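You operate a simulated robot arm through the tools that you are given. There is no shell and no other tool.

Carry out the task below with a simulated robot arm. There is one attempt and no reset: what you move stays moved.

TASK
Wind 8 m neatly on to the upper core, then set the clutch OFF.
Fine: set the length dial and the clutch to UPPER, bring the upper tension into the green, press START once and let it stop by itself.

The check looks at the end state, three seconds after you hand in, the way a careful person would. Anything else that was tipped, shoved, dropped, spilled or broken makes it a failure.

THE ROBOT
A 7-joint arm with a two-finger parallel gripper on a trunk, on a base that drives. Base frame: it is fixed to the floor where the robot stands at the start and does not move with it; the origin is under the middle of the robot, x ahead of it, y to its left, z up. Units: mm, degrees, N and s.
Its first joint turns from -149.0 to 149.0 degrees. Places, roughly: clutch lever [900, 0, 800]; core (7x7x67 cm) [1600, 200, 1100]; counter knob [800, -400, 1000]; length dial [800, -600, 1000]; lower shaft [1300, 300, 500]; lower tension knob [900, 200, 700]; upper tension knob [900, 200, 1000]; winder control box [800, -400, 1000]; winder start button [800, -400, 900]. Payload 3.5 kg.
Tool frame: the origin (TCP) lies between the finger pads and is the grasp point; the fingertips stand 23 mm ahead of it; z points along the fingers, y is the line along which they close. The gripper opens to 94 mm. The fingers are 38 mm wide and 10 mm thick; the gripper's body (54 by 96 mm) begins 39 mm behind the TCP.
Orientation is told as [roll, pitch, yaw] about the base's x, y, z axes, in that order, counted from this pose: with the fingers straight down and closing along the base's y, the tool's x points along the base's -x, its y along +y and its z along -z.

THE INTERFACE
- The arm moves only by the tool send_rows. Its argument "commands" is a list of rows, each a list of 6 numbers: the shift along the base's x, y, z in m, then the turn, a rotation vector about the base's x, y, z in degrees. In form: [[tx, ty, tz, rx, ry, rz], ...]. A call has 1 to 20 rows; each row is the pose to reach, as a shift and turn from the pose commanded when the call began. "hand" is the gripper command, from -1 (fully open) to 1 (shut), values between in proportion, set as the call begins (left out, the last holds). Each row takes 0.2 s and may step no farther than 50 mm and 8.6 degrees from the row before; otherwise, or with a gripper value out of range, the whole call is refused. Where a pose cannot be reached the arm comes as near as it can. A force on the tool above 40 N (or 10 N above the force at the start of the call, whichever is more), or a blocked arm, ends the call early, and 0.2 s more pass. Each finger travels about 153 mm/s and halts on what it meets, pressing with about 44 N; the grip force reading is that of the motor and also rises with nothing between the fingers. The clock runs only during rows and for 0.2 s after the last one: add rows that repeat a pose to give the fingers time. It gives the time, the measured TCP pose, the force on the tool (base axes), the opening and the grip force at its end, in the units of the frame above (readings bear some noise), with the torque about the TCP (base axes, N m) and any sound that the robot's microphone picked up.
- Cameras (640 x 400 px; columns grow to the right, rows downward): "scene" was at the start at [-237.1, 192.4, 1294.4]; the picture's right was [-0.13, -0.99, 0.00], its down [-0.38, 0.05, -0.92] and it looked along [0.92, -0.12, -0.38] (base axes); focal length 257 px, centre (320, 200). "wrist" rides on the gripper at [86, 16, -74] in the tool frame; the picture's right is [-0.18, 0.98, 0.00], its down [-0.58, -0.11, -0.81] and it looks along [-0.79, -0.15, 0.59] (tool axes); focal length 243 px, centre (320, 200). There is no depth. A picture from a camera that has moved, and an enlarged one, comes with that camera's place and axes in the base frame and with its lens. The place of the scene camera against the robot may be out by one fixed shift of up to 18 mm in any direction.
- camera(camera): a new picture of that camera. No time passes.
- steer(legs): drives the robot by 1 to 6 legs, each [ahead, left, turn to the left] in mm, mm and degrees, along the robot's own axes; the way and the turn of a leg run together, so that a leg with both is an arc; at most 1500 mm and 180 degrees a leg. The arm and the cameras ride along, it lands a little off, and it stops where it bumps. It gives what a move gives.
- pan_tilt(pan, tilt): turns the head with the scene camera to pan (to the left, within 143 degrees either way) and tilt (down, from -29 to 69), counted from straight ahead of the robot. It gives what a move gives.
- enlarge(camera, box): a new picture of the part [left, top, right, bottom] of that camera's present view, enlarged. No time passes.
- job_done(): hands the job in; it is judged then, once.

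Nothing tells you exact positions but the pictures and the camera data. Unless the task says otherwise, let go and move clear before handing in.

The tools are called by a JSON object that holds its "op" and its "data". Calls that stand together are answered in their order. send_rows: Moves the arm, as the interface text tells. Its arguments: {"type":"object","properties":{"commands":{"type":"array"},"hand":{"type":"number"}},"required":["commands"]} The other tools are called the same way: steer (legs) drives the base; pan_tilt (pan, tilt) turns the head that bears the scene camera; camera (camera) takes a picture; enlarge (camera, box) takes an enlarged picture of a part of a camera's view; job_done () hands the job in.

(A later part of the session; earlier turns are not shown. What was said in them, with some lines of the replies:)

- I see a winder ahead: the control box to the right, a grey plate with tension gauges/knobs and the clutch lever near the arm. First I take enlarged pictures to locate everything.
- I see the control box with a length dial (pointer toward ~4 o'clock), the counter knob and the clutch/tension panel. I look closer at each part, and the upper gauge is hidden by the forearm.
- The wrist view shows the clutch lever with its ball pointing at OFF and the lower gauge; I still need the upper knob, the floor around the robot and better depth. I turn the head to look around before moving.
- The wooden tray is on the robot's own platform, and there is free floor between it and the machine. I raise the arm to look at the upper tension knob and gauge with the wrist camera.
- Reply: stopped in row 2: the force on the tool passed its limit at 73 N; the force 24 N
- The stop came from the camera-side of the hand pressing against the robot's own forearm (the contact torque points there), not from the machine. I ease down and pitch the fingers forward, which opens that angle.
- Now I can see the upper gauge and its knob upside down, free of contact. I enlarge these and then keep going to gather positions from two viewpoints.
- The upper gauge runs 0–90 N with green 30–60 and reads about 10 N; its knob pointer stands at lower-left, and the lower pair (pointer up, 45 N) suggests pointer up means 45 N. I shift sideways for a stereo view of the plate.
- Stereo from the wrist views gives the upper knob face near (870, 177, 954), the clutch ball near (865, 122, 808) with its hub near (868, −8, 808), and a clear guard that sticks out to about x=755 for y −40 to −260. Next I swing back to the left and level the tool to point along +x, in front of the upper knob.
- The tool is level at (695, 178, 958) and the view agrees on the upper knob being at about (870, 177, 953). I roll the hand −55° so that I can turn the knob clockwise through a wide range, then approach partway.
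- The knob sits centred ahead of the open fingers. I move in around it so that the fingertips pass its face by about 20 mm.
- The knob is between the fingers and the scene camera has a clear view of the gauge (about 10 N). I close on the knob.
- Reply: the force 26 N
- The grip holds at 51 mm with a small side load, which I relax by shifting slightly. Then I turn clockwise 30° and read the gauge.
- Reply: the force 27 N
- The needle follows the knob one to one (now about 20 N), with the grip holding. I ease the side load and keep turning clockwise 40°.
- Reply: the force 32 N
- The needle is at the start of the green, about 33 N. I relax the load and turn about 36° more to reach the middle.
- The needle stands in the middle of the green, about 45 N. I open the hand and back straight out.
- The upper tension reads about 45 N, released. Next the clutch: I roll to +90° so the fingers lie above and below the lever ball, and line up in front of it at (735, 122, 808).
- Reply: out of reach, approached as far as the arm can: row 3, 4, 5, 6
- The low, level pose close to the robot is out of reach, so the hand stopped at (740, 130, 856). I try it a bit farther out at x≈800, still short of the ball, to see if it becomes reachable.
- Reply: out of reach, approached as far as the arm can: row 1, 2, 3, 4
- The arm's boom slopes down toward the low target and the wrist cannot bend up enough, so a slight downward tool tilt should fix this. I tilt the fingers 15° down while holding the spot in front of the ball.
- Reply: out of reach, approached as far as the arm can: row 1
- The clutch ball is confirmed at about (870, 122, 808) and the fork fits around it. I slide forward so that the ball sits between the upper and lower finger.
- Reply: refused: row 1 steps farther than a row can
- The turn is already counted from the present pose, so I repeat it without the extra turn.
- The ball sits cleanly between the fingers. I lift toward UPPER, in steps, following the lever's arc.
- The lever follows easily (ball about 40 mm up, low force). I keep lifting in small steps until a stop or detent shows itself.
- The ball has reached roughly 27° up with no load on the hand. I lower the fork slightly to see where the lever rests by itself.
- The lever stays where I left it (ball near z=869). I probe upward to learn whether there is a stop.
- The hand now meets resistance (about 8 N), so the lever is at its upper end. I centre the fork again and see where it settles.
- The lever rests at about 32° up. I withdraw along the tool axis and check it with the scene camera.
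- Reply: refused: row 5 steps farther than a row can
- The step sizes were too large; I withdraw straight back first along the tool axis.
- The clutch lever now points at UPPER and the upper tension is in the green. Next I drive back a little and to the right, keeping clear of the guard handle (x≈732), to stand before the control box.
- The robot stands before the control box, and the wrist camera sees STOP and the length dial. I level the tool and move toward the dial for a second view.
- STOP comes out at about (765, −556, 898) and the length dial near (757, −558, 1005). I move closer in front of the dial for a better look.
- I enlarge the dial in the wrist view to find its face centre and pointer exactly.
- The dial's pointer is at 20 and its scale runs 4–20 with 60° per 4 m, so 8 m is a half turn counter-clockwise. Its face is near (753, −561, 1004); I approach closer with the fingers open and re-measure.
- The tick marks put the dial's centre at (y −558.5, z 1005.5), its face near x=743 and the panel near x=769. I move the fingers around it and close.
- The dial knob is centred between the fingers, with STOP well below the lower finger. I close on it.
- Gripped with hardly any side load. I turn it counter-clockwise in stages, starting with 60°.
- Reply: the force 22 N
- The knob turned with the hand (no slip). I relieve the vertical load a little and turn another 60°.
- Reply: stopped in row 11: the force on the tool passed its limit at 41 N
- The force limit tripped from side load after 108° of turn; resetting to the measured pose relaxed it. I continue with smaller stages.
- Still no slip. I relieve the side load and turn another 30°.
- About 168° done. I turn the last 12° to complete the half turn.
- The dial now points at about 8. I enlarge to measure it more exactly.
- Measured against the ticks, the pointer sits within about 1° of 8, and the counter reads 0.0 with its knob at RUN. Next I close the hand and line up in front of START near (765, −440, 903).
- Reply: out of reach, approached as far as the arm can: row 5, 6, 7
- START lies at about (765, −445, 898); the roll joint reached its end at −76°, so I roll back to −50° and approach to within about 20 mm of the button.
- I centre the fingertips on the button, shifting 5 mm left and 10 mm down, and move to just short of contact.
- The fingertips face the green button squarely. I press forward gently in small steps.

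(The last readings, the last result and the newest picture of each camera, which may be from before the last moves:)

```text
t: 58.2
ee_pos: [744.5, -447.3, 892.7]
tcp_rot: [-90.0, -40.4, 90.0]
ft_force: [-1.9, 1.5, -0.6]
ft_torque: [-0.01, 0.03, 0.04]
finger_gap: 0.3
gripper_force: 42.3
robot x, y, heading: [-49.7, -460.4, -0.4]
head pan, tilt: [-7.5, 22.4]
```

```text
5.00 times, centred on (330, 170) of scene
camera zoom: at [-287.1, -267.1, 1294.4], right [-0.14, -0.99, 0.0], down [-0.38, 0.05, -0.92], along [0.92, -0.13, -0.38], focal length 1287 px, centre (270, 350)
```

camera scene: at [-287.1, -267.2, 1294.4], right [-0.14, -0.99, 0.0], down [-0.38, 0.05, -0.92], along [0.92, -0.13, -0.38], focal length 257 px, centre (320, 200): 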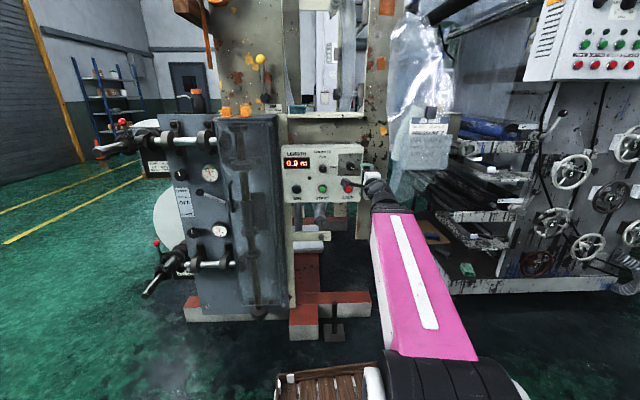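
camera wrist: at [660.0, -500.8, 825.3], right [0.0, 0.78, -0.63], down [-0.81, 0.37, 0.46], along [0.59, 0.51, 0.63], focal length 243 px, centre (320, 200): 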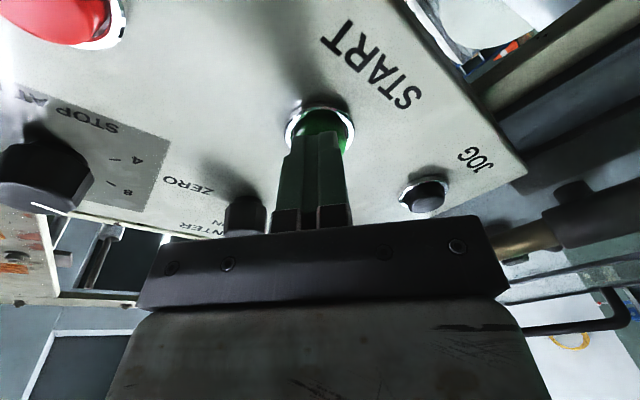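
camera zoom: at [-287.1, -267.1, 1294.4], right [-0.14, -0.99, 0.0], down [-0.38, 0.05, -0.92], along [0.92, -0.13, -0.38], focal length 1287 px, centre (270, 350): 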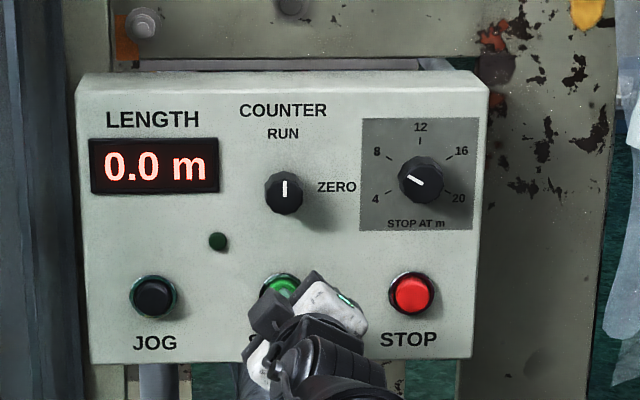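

Contact has just begun (about 2 N) with the fingertips near x=767. I press a few millimetres further.

{"op": "send_rows", "data": {"commands": [[0.002, 0, 0, 0, 0, 0], [0.004, 0, 0, 0, 0, 0], [0.006, 0, 0, 0, 0, 0]]}}

{"op": "enlarge", "data": {"camera": "scene", "box": [270, 130, 390, 210]}}

```text
t: 59.0
ee_pos: [748.3, -446.2, 891.8]
tcp_rot: [-90.1, -40.4, 90.1]
ft_force: [-14.2, -3.0, 1.7]
ft_torque: [-0.05, -0.14, -0.07]
finger_gap: 0.0
gripper_force: 42.2
robot x, y, heading: [-51.3, -461.2, -0.5]
head pan, tilt: [-7.5, 22.4]
heard: click
```

```text
5.00 times, centred on (330, 170) of scene
camera zoom: at [-287.6, -267.2, 1294.3], right [-0.14, -0.99, 0.0], down [-0.38, 0.05, -0.92], along [0.92, -0.13, -0.38], focal length 1287 px, centre (270, 350)
```

zoom: 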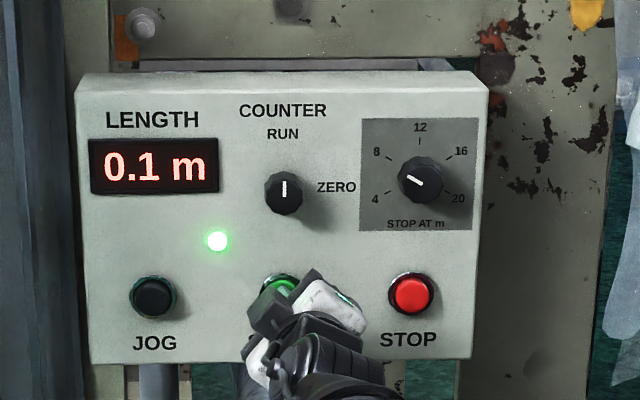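

A click, the lamp lit and the counter is running. I back off from the button straight away and then watch it.

{"op": "send_rows", "data": {"commands": [[-0.01, 0, 0, 0, 0, 0], [-0.03, 0, 0, 0, 0, 0], [-0.06, 0, 0, 0, 0, 0], [-0.1, 0, 0.0, 0, 0, 0], [-0.1, 0, 0.0, 0, 0, 0]]}}

{"op": "camera", "data": {"camera": "scene"}}

{"op": "enlarge", "data": {"camera": "scene", "box": [100, 100, 390, 280]}}

```text
t: 60.2
ee_pos: [649.0, -447.5, 895.6]
tcp_rot: [-90.1, -40.4, 90.1]
ft_force: [0.0, 1.0, 0.0]
ft_torque: [0.02, 0.01, 0.01]
finger_gap: 0.1
gripper_force: 42.6
robot x, y, heading: [-49.6, -463.1, -0.4]
head pan, tilt: [-7.5, 22.4]
```

```text
taken
camera scene: at [-286.9, -267.1, 1294.4], right [-0.14, -0.99, 0.0], down [-0.38, 0.05, -0.92], along [0.92, -0.13, -0.38], focal length 257 px, centre (320, 200)
```

scene: 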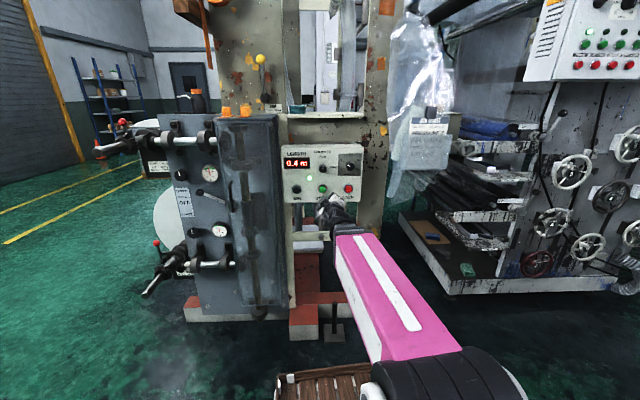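

```text
2.21 times, centred on (245, 190) of scene
camera zoom: at [-286.9, -267.1, 1294.4], right [-0.14, -0.99, 0.0], down [-0.38, 0.05, -0.92], along [0.92, -0.13, -0.38], focal length 568 px, centre (486, 222)
```

zoom: 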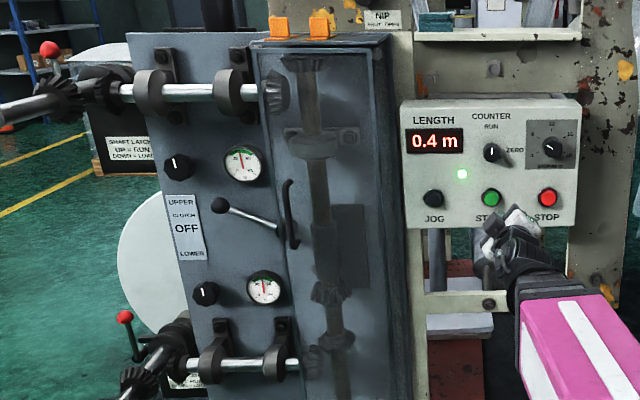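

The counter is at 0.4 m and rising, roughly 0.25 m/s. I check the tension gauge while it runs.

{"op": "enlarge", "data": {"camera": "scene", "box": [160, 140, 270, 250]}}

{"op": "send_rows", "data": {"commands": [[0, 0, 0.01, 0, 0, 0], [0, 0, 0.02, 0, 0, 0], [0, 0, 0.03, 0, 0, 0], [0, 0, 0.04, 0, 0, 0], [0, 0, 0.05, 0, 0, 0], [0, 0, 0.05, 0, 0, 0], [0, 0, 0.05, 0, 0, 0], [0, 0, 0.05, 0, 0, 0], [0, 0, 0.05, 0, 0, 0], [0, 0, 0.05, 0, 0, 0]]}}

{"op": "enlarge", "data": {"camera": "scene", "box": [100, 100, 390, 280]}}

```text
3.64 times, centred on (215, 195) of scene
camera zoom: at [-286.9, -267.1, 1294.4], right [-0.14, -0.99, 0.0], down [-0.38, 0.05, -0.92], along [0.92, -0.13, -0.38], focal length 936 px, centre (702, 218)
```

zoom: 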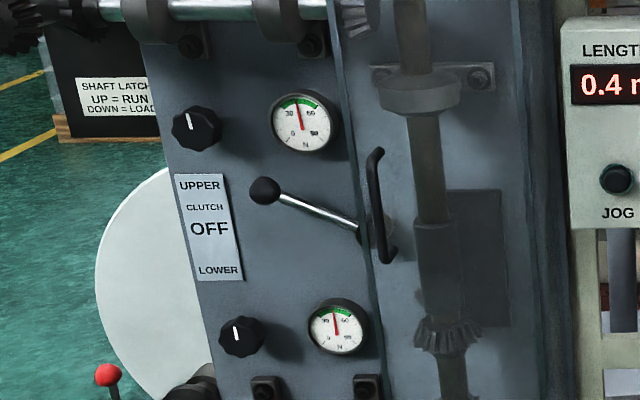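

```text
t: 62.4
ee_pos: [649.9, -446.3, 941.4]
tcp_rot: [-90.1, -40.4, 90.1]
ft_force: [0.5, -0.9, 0.5]
ft_torque: [0.01, 0.02, -0.03]
finger_gap: 0.3
gripper_force: 42.0
out of reach, approached as far as the arm can: row 3, 4, 5
robot x, y, heading: [-49.3, -463.6, -0.5]
head pan, tilt: [-7.5, 22.4]
```

```text
2.21 times, centred on (245, 190) of scene
camera zoom: at [-287.0, -267.1, 1294.4], right [-0.14, -0.99, 0.0], down [-0.38, 0.05, -0.92], along [0.92, -0.13, -0.38], focal length 568 px, centre (486, 222)
```

zoom: 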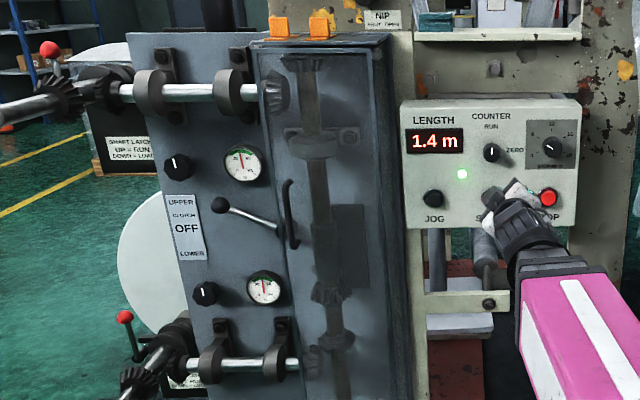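

Running well at roughly 0.45 m/s with the tension still in the green. I use the waiting time to roll the hand back toward +90° for the clutch, clear of the box.

{"op": "send_rows", "data": {"commands": [[0, 0, 0.005, 8, 0, 0], [0, 0, 0.01, 16, 0, 0], [0, 0, 0.015, 24, 0, 0], [0, 0, 0.02, 32, 0, 0], [0, 0, 0.02, 40, 0, 0], [0, 0, 0.02, 48, 0, 0], [0, 0, 0.02, 56, 0, 0], [0, 0, 0.02, 64, 0, 0], [0, 0, 0.02, 72, 0, 0], [0, 0, 0.02, 80, 0, 0], [0, 0, 0.02, 88, 0, 0], [0, 0, 0.02, 96, 0, 0], [0, 0, 0.02, 104, 0, 0], [0, 0, 0.02, 112, 0, 0], [0, 0, 0.02, 120, 0, 0], [0, 0, 0.02, 128, 0, 0], [0, 0, 0.02, 136, 0, 0], [0, 0, 0.02, 139.6, 0, 0], [0, 0, 0.02, 139.6, 0, 0], [0, 0, 0.02, 139.6, 0, 0]]}}

{"op": "enlarge", "data": {"camera": "scene", "box": [100, 100, 390, 280]}}

```text
t: 66.6
ee_pos: [649.5, -446.7, 962.0]
tcp_rot: [90.0, 0.0, -90.0]
ft_force: [0.1, -0.1, 1.1]
ft_torque: [0.0, 0.01, 0.0]
finger_gap: 0.1
gripper_force: 41.7
robot x, y, heading: [-53.0, -462.3, -0.8]
head pan, tilt: [-7.5, 22.4]
```

```text
2.21 times, centred on (245, 190) of scene
camera zoom: at [-287.0, -267.1, 1294.4], right [-0.14, -0.99, 0.0], down [-0.38, 0.05, -0.92], along [0.92, -0.13, -0.38], focal length 568 px, centre (486, 222)
```

zoom: 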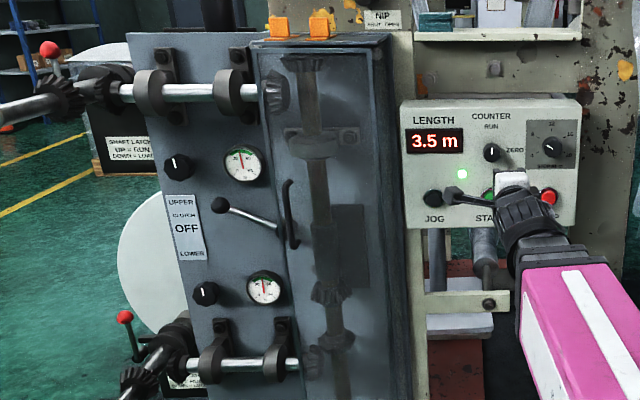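

At 3.5 m now. I wait on, tilting the fingers 15° down and pulling back slightly for the drive past the guard.

{"op": "send_rows", "data": {"commands": [[-0.01, 0, 0, 0, 5, 0], [-0.02, 0, 0, 0, 10, 0], [-0.03, 0, 0, 0, 15, 0], [-0.03, 0, 0, 0, 15, 0], [-0.03, 0, 0, 0, 15, 0], [-0.03, 0, 0, 0, 15, 0], [-0.03, 0, 0, 0, 15, 0], [-0.03, 0, 0, 0, 15, 0], [-0.03, 0, 0, 0, 15, 0], [-0.03, 0, 0, 0, 15, 0], [-0.03, 0, 0, 0, 15, 0], [-0.03, 0, 0, 0, 15, 0], [-0.03, 0, 0, 0, 15, 0], [-0.03, 0, 0, 0, 15, 0], [-0.03, 0, 0, 0, 15, 0], [-0.03, 0, 0, 0, 15, 0], [-0.03, 0, 0, 0, 15, 0], [-0.03, 0, 0, 0, 15, 0], [-0.03, 0, 0, 0, 15, 0], [-0.03, 0, 0, 0, 15, 0]], "hand": -0.25}}

{"op": "enlarge", "data": {"camera": "scene", "box": [100, 100, 390, 280]}}

```text
t: 70.8
ee_pos: [621.0, -446.5, 964.5]
tcp_rot: [75.0, -0.1, -90.1]
ft_force: [0.0, 0.5, 0.7]
ft_torque: [0.0, -0.02, 0.0]
finger_gap: 58.7
gripper_force: 0.0
robot x, y, heading: [-52.2, -457.8, -0.6]
head pan, tilt: [-7.5, 22.4]
```

```text
2.21 times, centred on (245, 190) of scene
camera zoom: at [-287.0, -267.1, 1294.4], right [-0.14, -0.99, 0.0], down [-0.38, 0.05, -0.92], along [0.92, -0.13, -0.38], focal length 568 px, centre (486, 222)
```

zoom: 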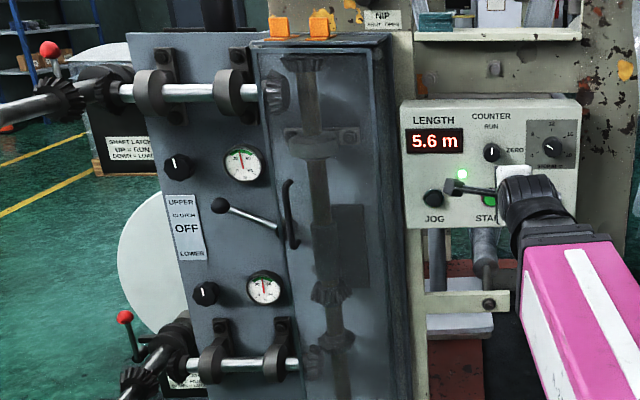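

At 5.6 m and still turning. I wait about five more seconds and listen for it to stop.

{"op": "send_rows", "data": {"commands": [[0, 0, 0, 0, 0, 0], [0, 0, 0, 0, 0, 0], [0, 0, 0, 0, 0, 0], [0, 0, 0, 0, 0, 0], [0, 0, 0, 0, 0, 0], [0, 0, 0, 0, 0, 0], [0, 0, 0, 0, 0, 0], [0, 0, 0, 0, 0, 0], [0, 0, 0, 0, 0, 0], [0, 0, 0, 0, 0, 0], [0, 0, 0, 0, 0, 0], [0, 0, 0, 0, 0, 0], [0, 0, 0, 0, 0, 0], [0, 0, 0, 0, 0, 0], [0, 0, 0, 0, 0, 0], [0, 0, 0, 0, 0, 0], [0, 0, 0, 0, 0, 0], [0, 0, 0, 0, 0, 0], [0, 0, 0, 0, 0, 0], [0, 0, 0, 0, 0, 0]]}}

{"op": "send_rows", "data": {"commands": [[0, 0, 0, 0, 0, 0], [0, 0, 0, 0, 0, 0], [0, 0, 0, 0, 0, 0], [0, 0, 0, 0, 0, 0], [0, 0, 0, 0, 0, 0], [0, 0, 0, 0, 0, 0], [0, 0, 0, 0, 0, 0], [0, 0, 0, 0, 0, 0], [0, 0, 0, 0, 0, 0], [0, 0, 0, 0, 0, 0]]}}

{"op": "enlarge", "data": {"camera": "scene", "box": [100, 100, 390, 280]}}

{"op": "enlarge", "data": {"camera": "scene", "box": [270, 130, 390, 210]}}

```text
t: 75.0
ee_pos: [620.9, -447.4, 963.6]
tcp_rot: [75.1, 0.0, -90.0]
ft_force: [0.0, 0.2, 0.5]
ft_torque: [0.02, -0.02, -0.01]
finger_gap: 58.6
gripper_force: 0.0
robot x, y, heading: [-49.0, -460.8, -0.6]
head pan, tilt: [-7.5, 22.4]
```

```text
t: 77.2
ee_pos: [620.3, -445.8, 963.9]
tcp_rot: [74.9, 0.0, -90.0]
ft_force: [0.4, 0.3, -0.4]
ft_torque: [-0.01, 0.03, 0.01]
finger_gap: 58.6
gripper_force: 0.1
robot x, y, heading: [-51.1, -456.4, -0.6]
head pan, tilt: [-7.5, 22.4]
```

```text
2.21 times, centred on (245, 190) of scene
camera zoom: at [-287.0, -267.1, 1294.4], right [-0.14, -0.99, 0.0], down [-0.38, 0.05, -0.92], along [0.92, -0.13, -0.38], focal length 568 px, centre (486, 222)
```

zoom: 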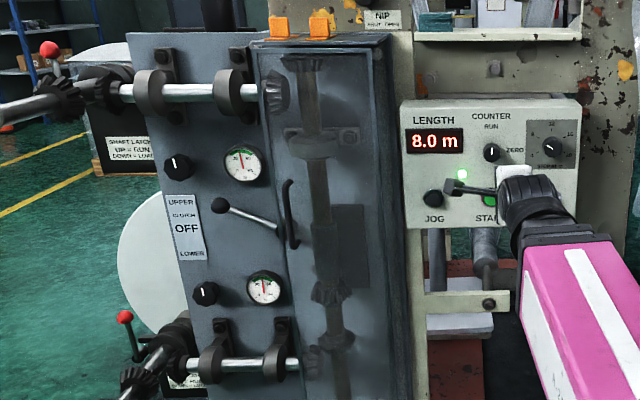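

```text
5.00 times, centred on (330, 170) of scene
camera zoom: at [-287.0, -267.1, 1294.4], right [-0.14, -0.99, 0.0], down [-0.38, 0.05, -0.92], along [0.92, -0.13, -0.38], focal length 1287 px, centre (270, 350)
```

zoom: 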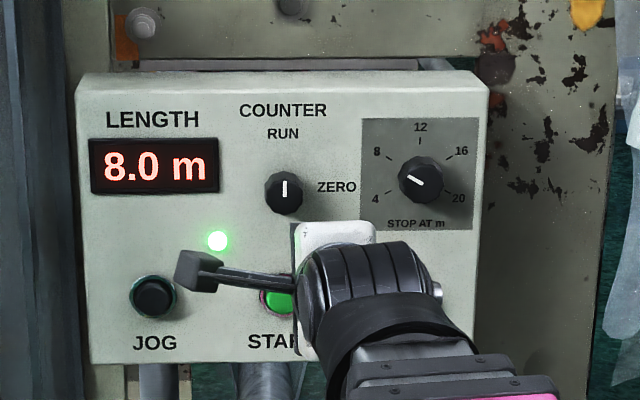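

The counter shows 8.0 m but the lamp is still lit, so I wait another second or two to be sure it has stopped.

{"op": "send_rows", "data": {"commands": [[0, 0, 0, 0, 0, 0], [0, 0, 0, 0, 0, 0], [0, 0, 0, 0, 0, 0]]}}

{"op": "enlarge", "data": {"camera": "scene", "box": [270, 130, 390, 210]}}

{"op": "send_rows", "data": {"commands": [[0, 0, 0, 0, 0, 0], [0, 0, 0, 0, 0, 0], [0, 0, 0, 0, 0, 0], [0, 0, 0, 0, 0, 0], [0, 0, 0, 0, 0, 0], [0, 0, 0, 0, 0, 0]]}}

{"op": "enlarge", "data": {"camera": "scene", "box": [270, 130, 390, 210]}}

```text
t: 78.0
ee_pos: [619.1, -446.1, 963.5]
tcp_rot: [75.0, -0.1, -89.9]
ft_force: [0.1, 0.4, -0.6]
ft_torque: [0.0, -0.03, 0.0]
finger_gap: 58.5
gripper_force: 0.2
robot x, y, heading: [-51.1, -460.4, -0.5]
head pan, tilt: [-7.5, 22.4]
```

```text
5.00 times, centred on (330, 170) of scene
camera zoom: at [-287.0, -267.1, 1294.4], right [-0.14, -0.99, 0.0], down [-0.38, 0.05, -0.92], along [0.92, -0.13, -0.38], focal length 1287 px, centre (270, 350)
```

zoom: 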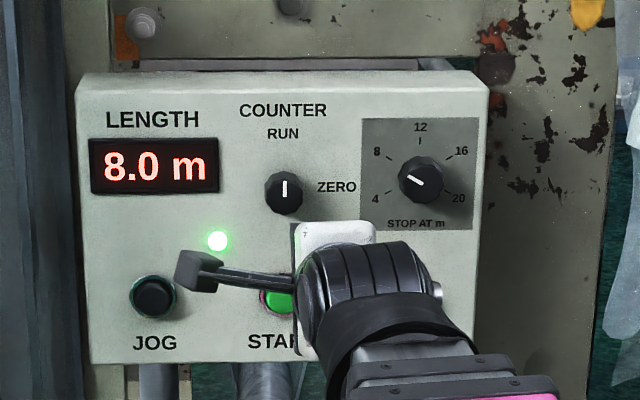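

```text
t: 79.4
ee_pos: [619.4, -445.2, 964.0]
tcp_rot: [74.9, -0.1, -90.0]
ft_force: [-0.7, 0.2, -0.9]
ft_torque: [-0.02, 0.0, 0.01]
finger_gap: 58.8
gripper_force: 0.0
robot x, y, heading: [-48.8, -460.3, -0.5]
head pan, tilt: [-7.5, 22.4]
```

```text
5.00 times, centred on (330, 170) of scene
camera zoom: at [-287.0, -267.1, 1294.4], right [-0.14, -0.99, 0.0], down [-0.38, 0.05, -0.92], along [0.92, -0.13, -0.38], focal length 1287 px, centre (270, 350)
```

zoom: 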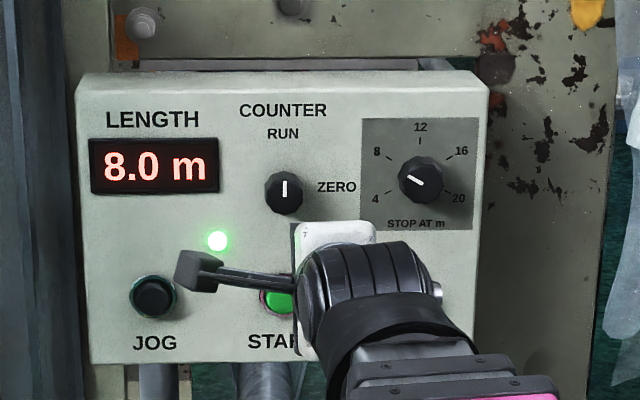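

The counter holds at 8.0 m while the lamp stays lit. I compare two pictures of the shafts and gears to see if anything still turns.

{"op": "enlarge", "data": {"camera": "scene", "box": [90, 110, 260, 180]}}

{"op": "send_rows", "data": {"commands": [[0, 0, 0, 0, 0, 0]]}}

{"op": "enlarge", "data": {"camera": "scene", "box": [90, 110, 260, 180]}}

{"op": "enlarge", "data": {"camera": "scene", "box": [180, 0, 400, 140]}}

```text
3.76 times, centred on (175, 145) of scene
camera zoom: at [-287.0, -267.1, 1294.4], right [-0.14, -0.99, 0.0], down [-0.38, 0.05, -0.92], along [0.92, -0.13, -0.38], focal length 969 px, centre (866, 407)
```

zoom: 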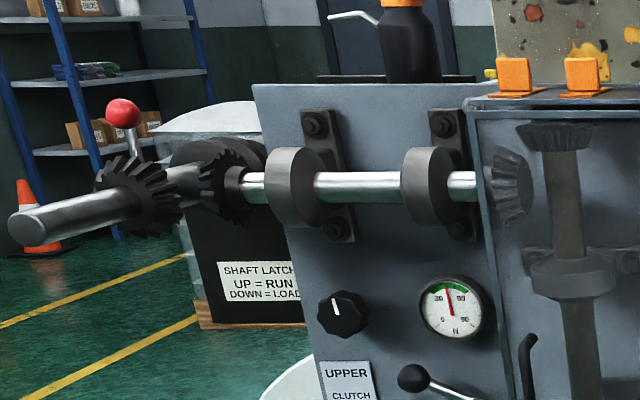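

```text
t: 79.8
ee_pos: [621.0, -446.4, 963.6]
tcp_rot: [75.0, -0.1, -90.0]
ft_force: [-0.5, 0.3, 0.2]
ft_torque: [0.0, -0.03, 0.0]
finger_gap: 58.7
gripper_force: 0.0
robot x, y, heading: [-46.9, -460.2, -0.3]
head pan, tilt: [-7.5, 22.4]
```

```text
3.76 times, centred on (175, 145) of scene
camera zoom: at [-287.0, -267.1, 1294.4], right [-0.14, -0.99, 0.0], down [-0.38, 0.05, -0.92], along [0.92, -0.13, -0.38], focal length 969 px, centre (866, 407)
```

zoom: 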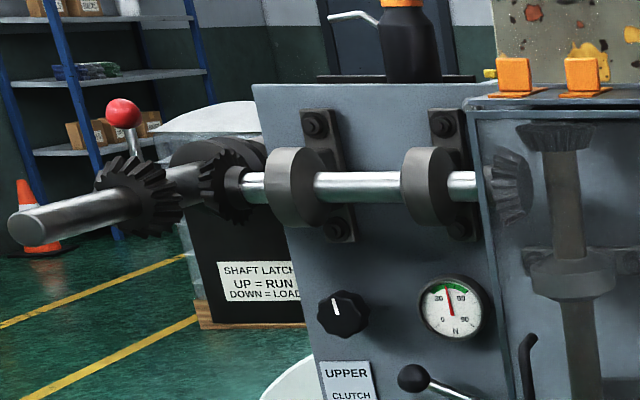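

```text
2.86 times, centred on (290, 70) of scene
camera zoom: at [-287.0, -267.1, 1294.4], right [-0.14, -0.99, 0.0], down [-0.38, 0.05, -0.92], along [0.92, -0.13, -0.38], focal length 735 px, centre (406, 571)
```

zoom: 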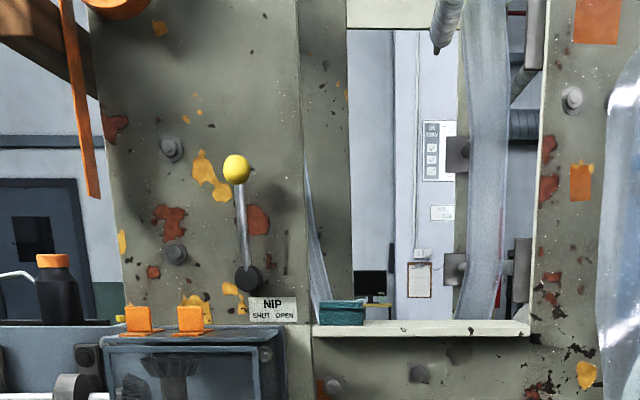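

Both pictures match, so the machine has stopped by itself at 8.0 m. Now I drive back in front of the clutch to set it OFF.

{"op": "steer", "data": {"legs": [[0, 460, 0], [50, 0, 0.5]]}}

{"op": "camera", "data": {"camera": "scene"}}

{"op": "camera", "data": {"camera": "wrist"}}

{"op": "enlarge", "data": {"camera": "scene", "box": [250, 150, 450, 230]}}

```text
t: 83.1
ee_pos: [668.7, 30.5, 963.8]
tcp_rot: [75.0, 0.1, -88.4]
ft_force: [0.0, -0.9, -0.2]
ft_torque: [0.0, -0.02, -0.01]
finger_gap: 58.8
gripper_force: 0.0
robot x, y, heading: [-4.7, -1.9, 1.1]
head pan, tilt: [-7.5, 22.4]
```

```text
taken
camera scene: at [-242.4, 186.2, 1294.4], right [-0.11, -0.99, 0.0], down [-0.38, 0.04, -0.92], along [0.92, -0.1, -0.38], focal length 257 px, centre (320, 200)
```

scene: 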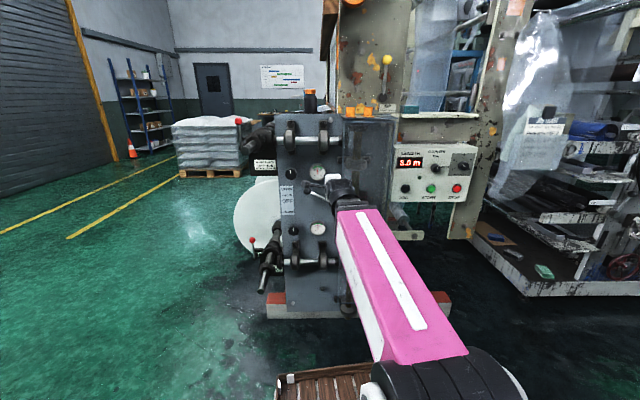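

```text
taken
camera wrist: at [598.9, 116.4, 999.2], right [0.26, -0.18, 0.95], down [-0.79, -0.6, 0.1], along [0.55, -0.78, -0.3], focal length 243 px, centre (320, 200)
```

wrist: 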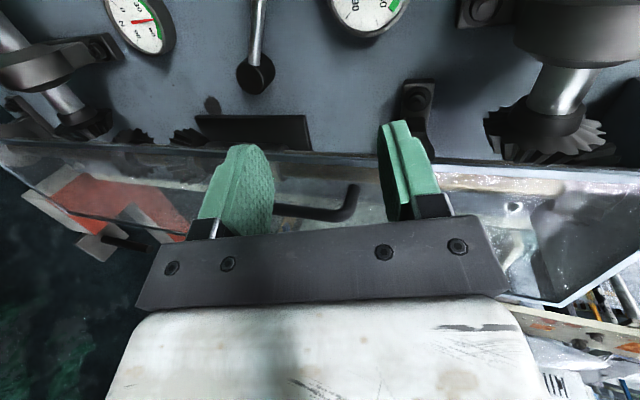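

```text
3.20 times, centred on (350, 190) of scene
camera zoom: at [-242.4, 186.2, 1294.4], right [-0.11, -0.99, 0.0], down [-0.38, 0.04, -0.92], along [0.92, -0.1, -0.38], focal length 824 px, centre (224, 232)
```

zoom: 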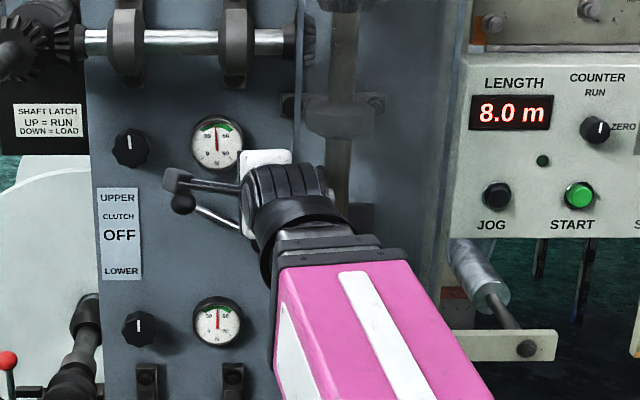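

The lamp is now out and the counter still shows 8.0 m. I line up the fork in front of the raised clutch ball near (867, 106, 877).

{"op": "send_rows", "data": {"commands": [[0.005, 0.03, -0.01, 0, 0, -0.5], [0.02, 0.055, -0.02, 0, 0, -1], [0.04, 0.075, -0.035, 0, 0, -1.6], [0.065, 0.075, -0.047, 0, 0, -1.6], [0.078, 0.075, -0.053, 0, 0, -1.6], [0.078, 0.075, -0.053, 0, 0, -1.6]]}}

{"op": "camera", "data": {"camera": "wrist"}}

{"op": "enlarge", "data": {"camera": "scene", "box": [250, 150, 370, 230]}}

```text
t: 84.5
ee_pos: [747.8, 106.2, 911.8]
tcp_rot: [75.0, 0.0, -90.1]
ft_force: [0.2, 0.5, 0.1]
ft_torque: [0.01, 0.01, -0.03]
finger_gap: 58.8
gripper_force: 0.1
robot x, y, heading: [-6.8, -0.8, 1.2]
head pan, tilt: [-7.5, 22.4]
```

```text
taken
camera wrist: at [680.3, 192.3, 946.5], right [0.25, -0.18, 0.95], down [-0.81, -0.58, 0.1], along [0.53, -0.79, -0.3], focal length 243 px, centre (320, 200)
```

wrist: 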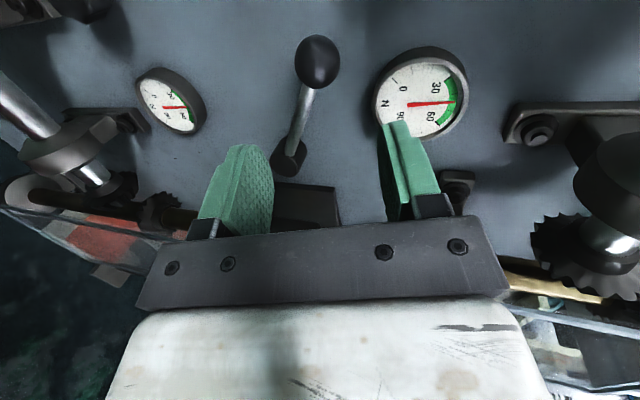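

```text
5.00 times, centred on (310, 190) of scene
camera zoom: at [-242.4, 186.2, 1294.4], right [-0.11, -0.99, 0.0], down [-0.38, 0.04, -0.92], along [0.92, -0.1, -0.38], focal length 1287 px, centre (370, 250)
```

zoom: 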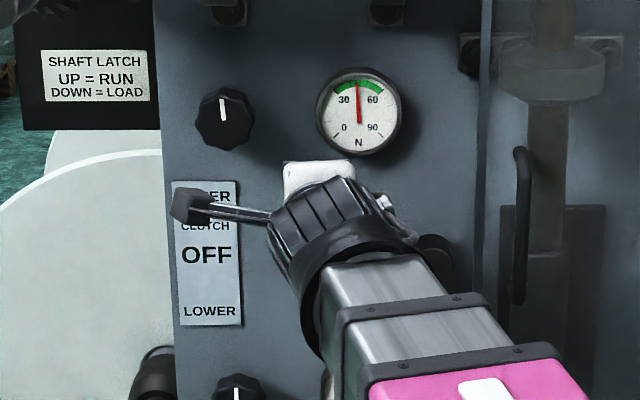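

The ball is confirmed at (867, 105, 877). I slide forward along the tool axis until it sits in the fork.

{"op": "send_rows", "data": {"commands": [[0.03, 0, -0.008, 0, 0, 0], [0.055, 0, -0.015, 0, 0, 0], [0.075, 0, -0.02, 0, 0, 0], [0.095, 0, -0.025, 0, 0, 0], [0.112, 0, -0.03, 0, 0, 0], [0.112, 0, -0.03, 0, 0, 0]]}}

{"op": "camera", "data": {"camera": "wrist"}}

```text
t: 85.9
ee_pos: [857.9, 107.7, 880.8]
tcp_rot: [75.0, 0.0, -90.1]
ft_force: [0.5, -0.3, 0.2]
ft_torque: [0.01, 0.02, -0.02]
finger_gap: 58.8
gripper_force: 0.0
robot x, y, heading: [-3.3, -2.1, 0.8]
head pan, tilt: [-7.5, 22.4]
```

```text
taken
camera wrist: at [790.7, 194.2, 917.1], right [0.25, -0.18, 0.95], down [-0.81, -0.58, 0.1], along [0.53, -0.79, -0.3], focal length 243 px, centre (320, 200)
```

wrist: 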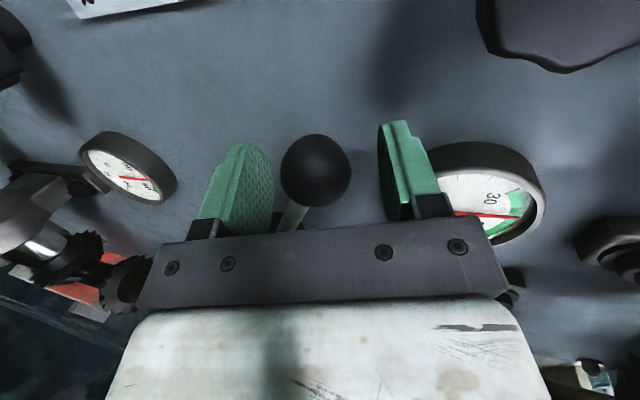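

The ball is in the fork. I lower the lever toward OFF, following the arc, stopping short to check.

{"op": "send_rows", "data": {"commands": [[0, 0.002, -0.01, 0, 0, 0], [0, 0.004, -0.02, 0, 0, 0], [0, 0.007, -0.03, 0, 0, 0], [0, 0.009, -0.04, 0, 0, 0], [0, 0.011, -0.05, 0, 0, 0], [0, 0.013, -0.06, 0, 0, 0], [0, 0.014, -0.07, 0, 0, 0], [0, 0.014, -0.07, 0, 0, 0]]}}

{"op": "camera", "data": {"camera": "wrist"}}

{"op": "enlarge", "data": {"camera": "scene", "box": [250, 150, 370, 230]}}

```text
t: 87.7
ee_pos: [857.6, 120.7, 812.3]
tcp_rot: [75.1, 0.0, -90.1]
ft_force: [0.3, -0.3, 0.0]
ft_torque: [0.01, -0.02, -0.01]
finger_gap: 58.7
gripper_force: 0.1
robot x, y, heading: [-5.0, -1.9, 0.8]
head pan, tilt: [-7.5, 22.4]
```

```text
taken
camera wrist: at [790.4, 208.5, 846.8], right [0.25, -0.18, 0.95], down [-0.81, -0.58, 0.1], along [0.53, -0.79, -0.3], focal length 243 px, centre (320, 200)
```

wrist: 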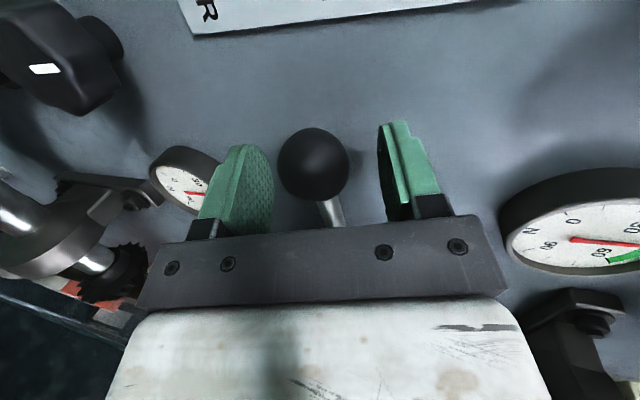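

```text
5.00 times, centred on (310, 190) of scene
camera zoom: at [-242.4, 186.2, 1294.4], right [-0.11, -0.99, 0.0], down [-0.38, 0.04, -0.92], along [0.92, -0.1, -0.38], focal length 1287 px, centre (370, 250)
```

zoom: 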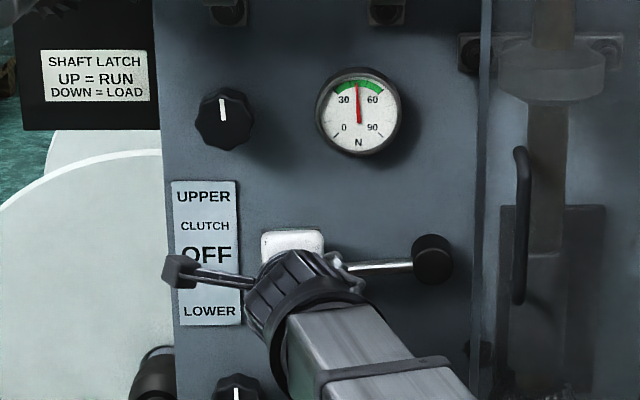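

The ball has snapped to the same place it had at the start (about y 122, z 806), free of both fingers — the OFF position. I withdraw along the tool axis and check.

{"op": "send_rows", "data": {"commands": [[-0.02, 0, 0.003, 0, 0, 0], [-0.04, 0, 0.008, 0, 0, 0], [-0.07, 0, 0.016, 0, 0, 0], [-0.11, 0, 0.027, 0, 0, 0], [-0.15, 0, 0.04, 0, 0, 0], [-0.18, 0, 0.06, 0, 0, 0], [-0.19, -0.04, 0.08, 0, 0, 0], [-0.19, -0.08, 0.1, 0, 0, 0], [-0.19, -0.12, 0.12, 0, 0, 0], [-0.19, -0.12, 0.12, 0, 0, 0]]}}

{"op": "enlarge", "data": {"camera": "scene", "box": [250, 150, 370, 230]}}

{"op": "enlarge", "data": {"camera": "scene", "box": [380, 130, 490, 210]}}

{"op": "camera", "data": {"camera": "scene"}}

```text
t: 89.9
ee_pos: [669.2, 1.9, 931.3]
tcp_rot: [75.0, 0.0, -90.1]
ft_force: [-0.2, -0.2, -0.5]
ft_torque: [-0.01, 0.03, -0.02]
finger_gap: 58.8
gripper_force: 0.1
robot x, y, heading: [2.1, -4.7, 1.3]
head pan, tilt: [-7.5, 22.4]
```

```text
5.00 times, centred on (310, 190) of scene
camera zoom: at [-242.4, 186.2, 1294.4], right [-0.11, -0.99, 0.0], down [-0.38, 0.04, -0.92], along [0.92, -0.1, -0.38], focal length 1287 px, centre (370, 250)
```

zoom: 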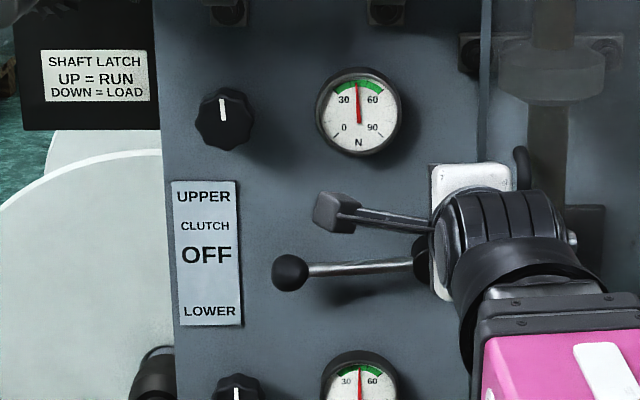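

```text
5.00 times, centred on (435, 170) of scene
camera zoom: at [-242.4, 186.2, 1294.4], right [-0.11, -0.99, 0.0], down [-0.38, 0.04, -0.92], along [0.92, -0.1, -0.38], focal length 1287 px, centre (-255, 350)
```

zoom: 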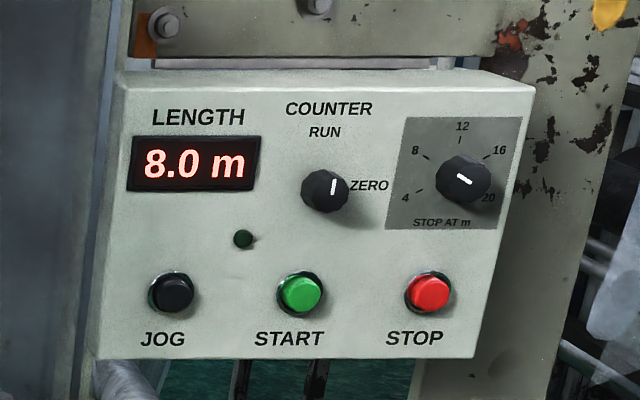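

```text
taken
camera scene: at [-242.4, 186.2, 1294.4], right [-0.11, -0.99, 0.0], down [-0.38, 0.04, -0.92], along [0.92, -0.1, -0.38], focal length 257 px, centre (320, 200)
```

scene: 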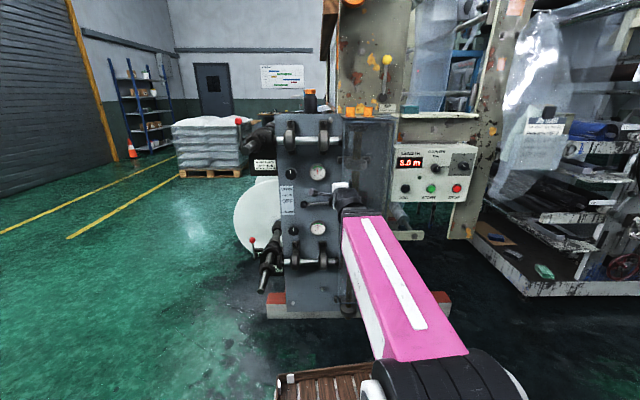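

The clutch lever points at OFF again, the counter reads 8.0 m with the run lamp out, the upper tension is in the green and nothing else is disturbed. I back off a little and hand in.

{"op": "steer", "data": {"legs": [[-50, 0, 0]]}}

{"op": "enlarge", "data": {"camera": "scene", "box": [220, 70, 500, 290]}}

```text
t: 90.8
ee_pos: [619.7, 1.0, 931.3]
tcp_rot: [75.0, 0.0, -90.1]
ft_force: [0.0, -0.5, -0.4]
ft_torque: [-0.04, 0.0, -0.02]
finger_gap: 58.9
gripper_force: 0.0
robot x, y, heading: [-54.1, -6.7, 0.7]
head pan, tilt: [-7.5, 22.4]
```

```text
1.82 times, centred on (360, 180) of scene
camera zoom: at [-292.3, 185.7, 1294.4], right [-0.11, -0.99, 0.0], down [-0.38, 0.04, -0.92], along [0.92, -0.11, -0.38], focal length 468 px, centre (247, 236)
```

zoom: 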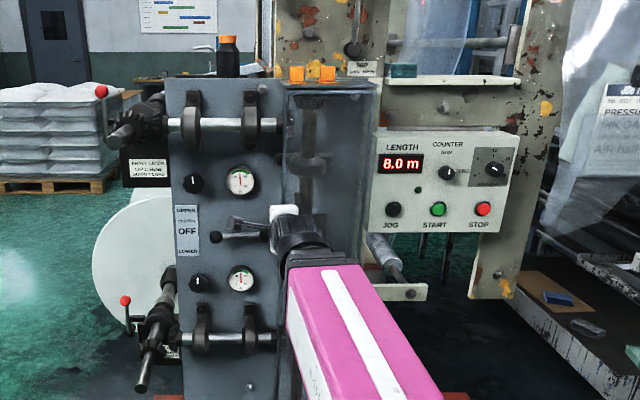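

The counter shows 8.0 m, the run lamp is out, the clutch is at OFF, the upper tension is in the green and the robot is clear of the machine. I hand in now.

{"op": "job_done", "data": {}}

```text
The job is handed in.
```

I wound 8 m on to the upper core and set the clutch back to OFF. The job is handed in.

- **Length:** I turned the dial from 20 to 8. After one press of START the winder ran and stopped by itself, and the counter reads 8.0 m.
- **Tension:** The upper gauge went from about 10 N to about 45 N, in the middle of the green. It stayed in the green each time I looked while it ran.
- **Clutch:** It was at UPPER for the run. I moved it only after the counter held at 8.0 m and two pictures showed the gears still. The lever is back where it stood at the start.
- **Not checked:** I never saw the wound core itself, because it sits behind the plate. That it wound neatly is my inference from the tension.
- **Other things:** Early on, the hand bumped the robot's own forearm and the arm stopped. As far as I could see, nothing on the machine was knocked or moved.
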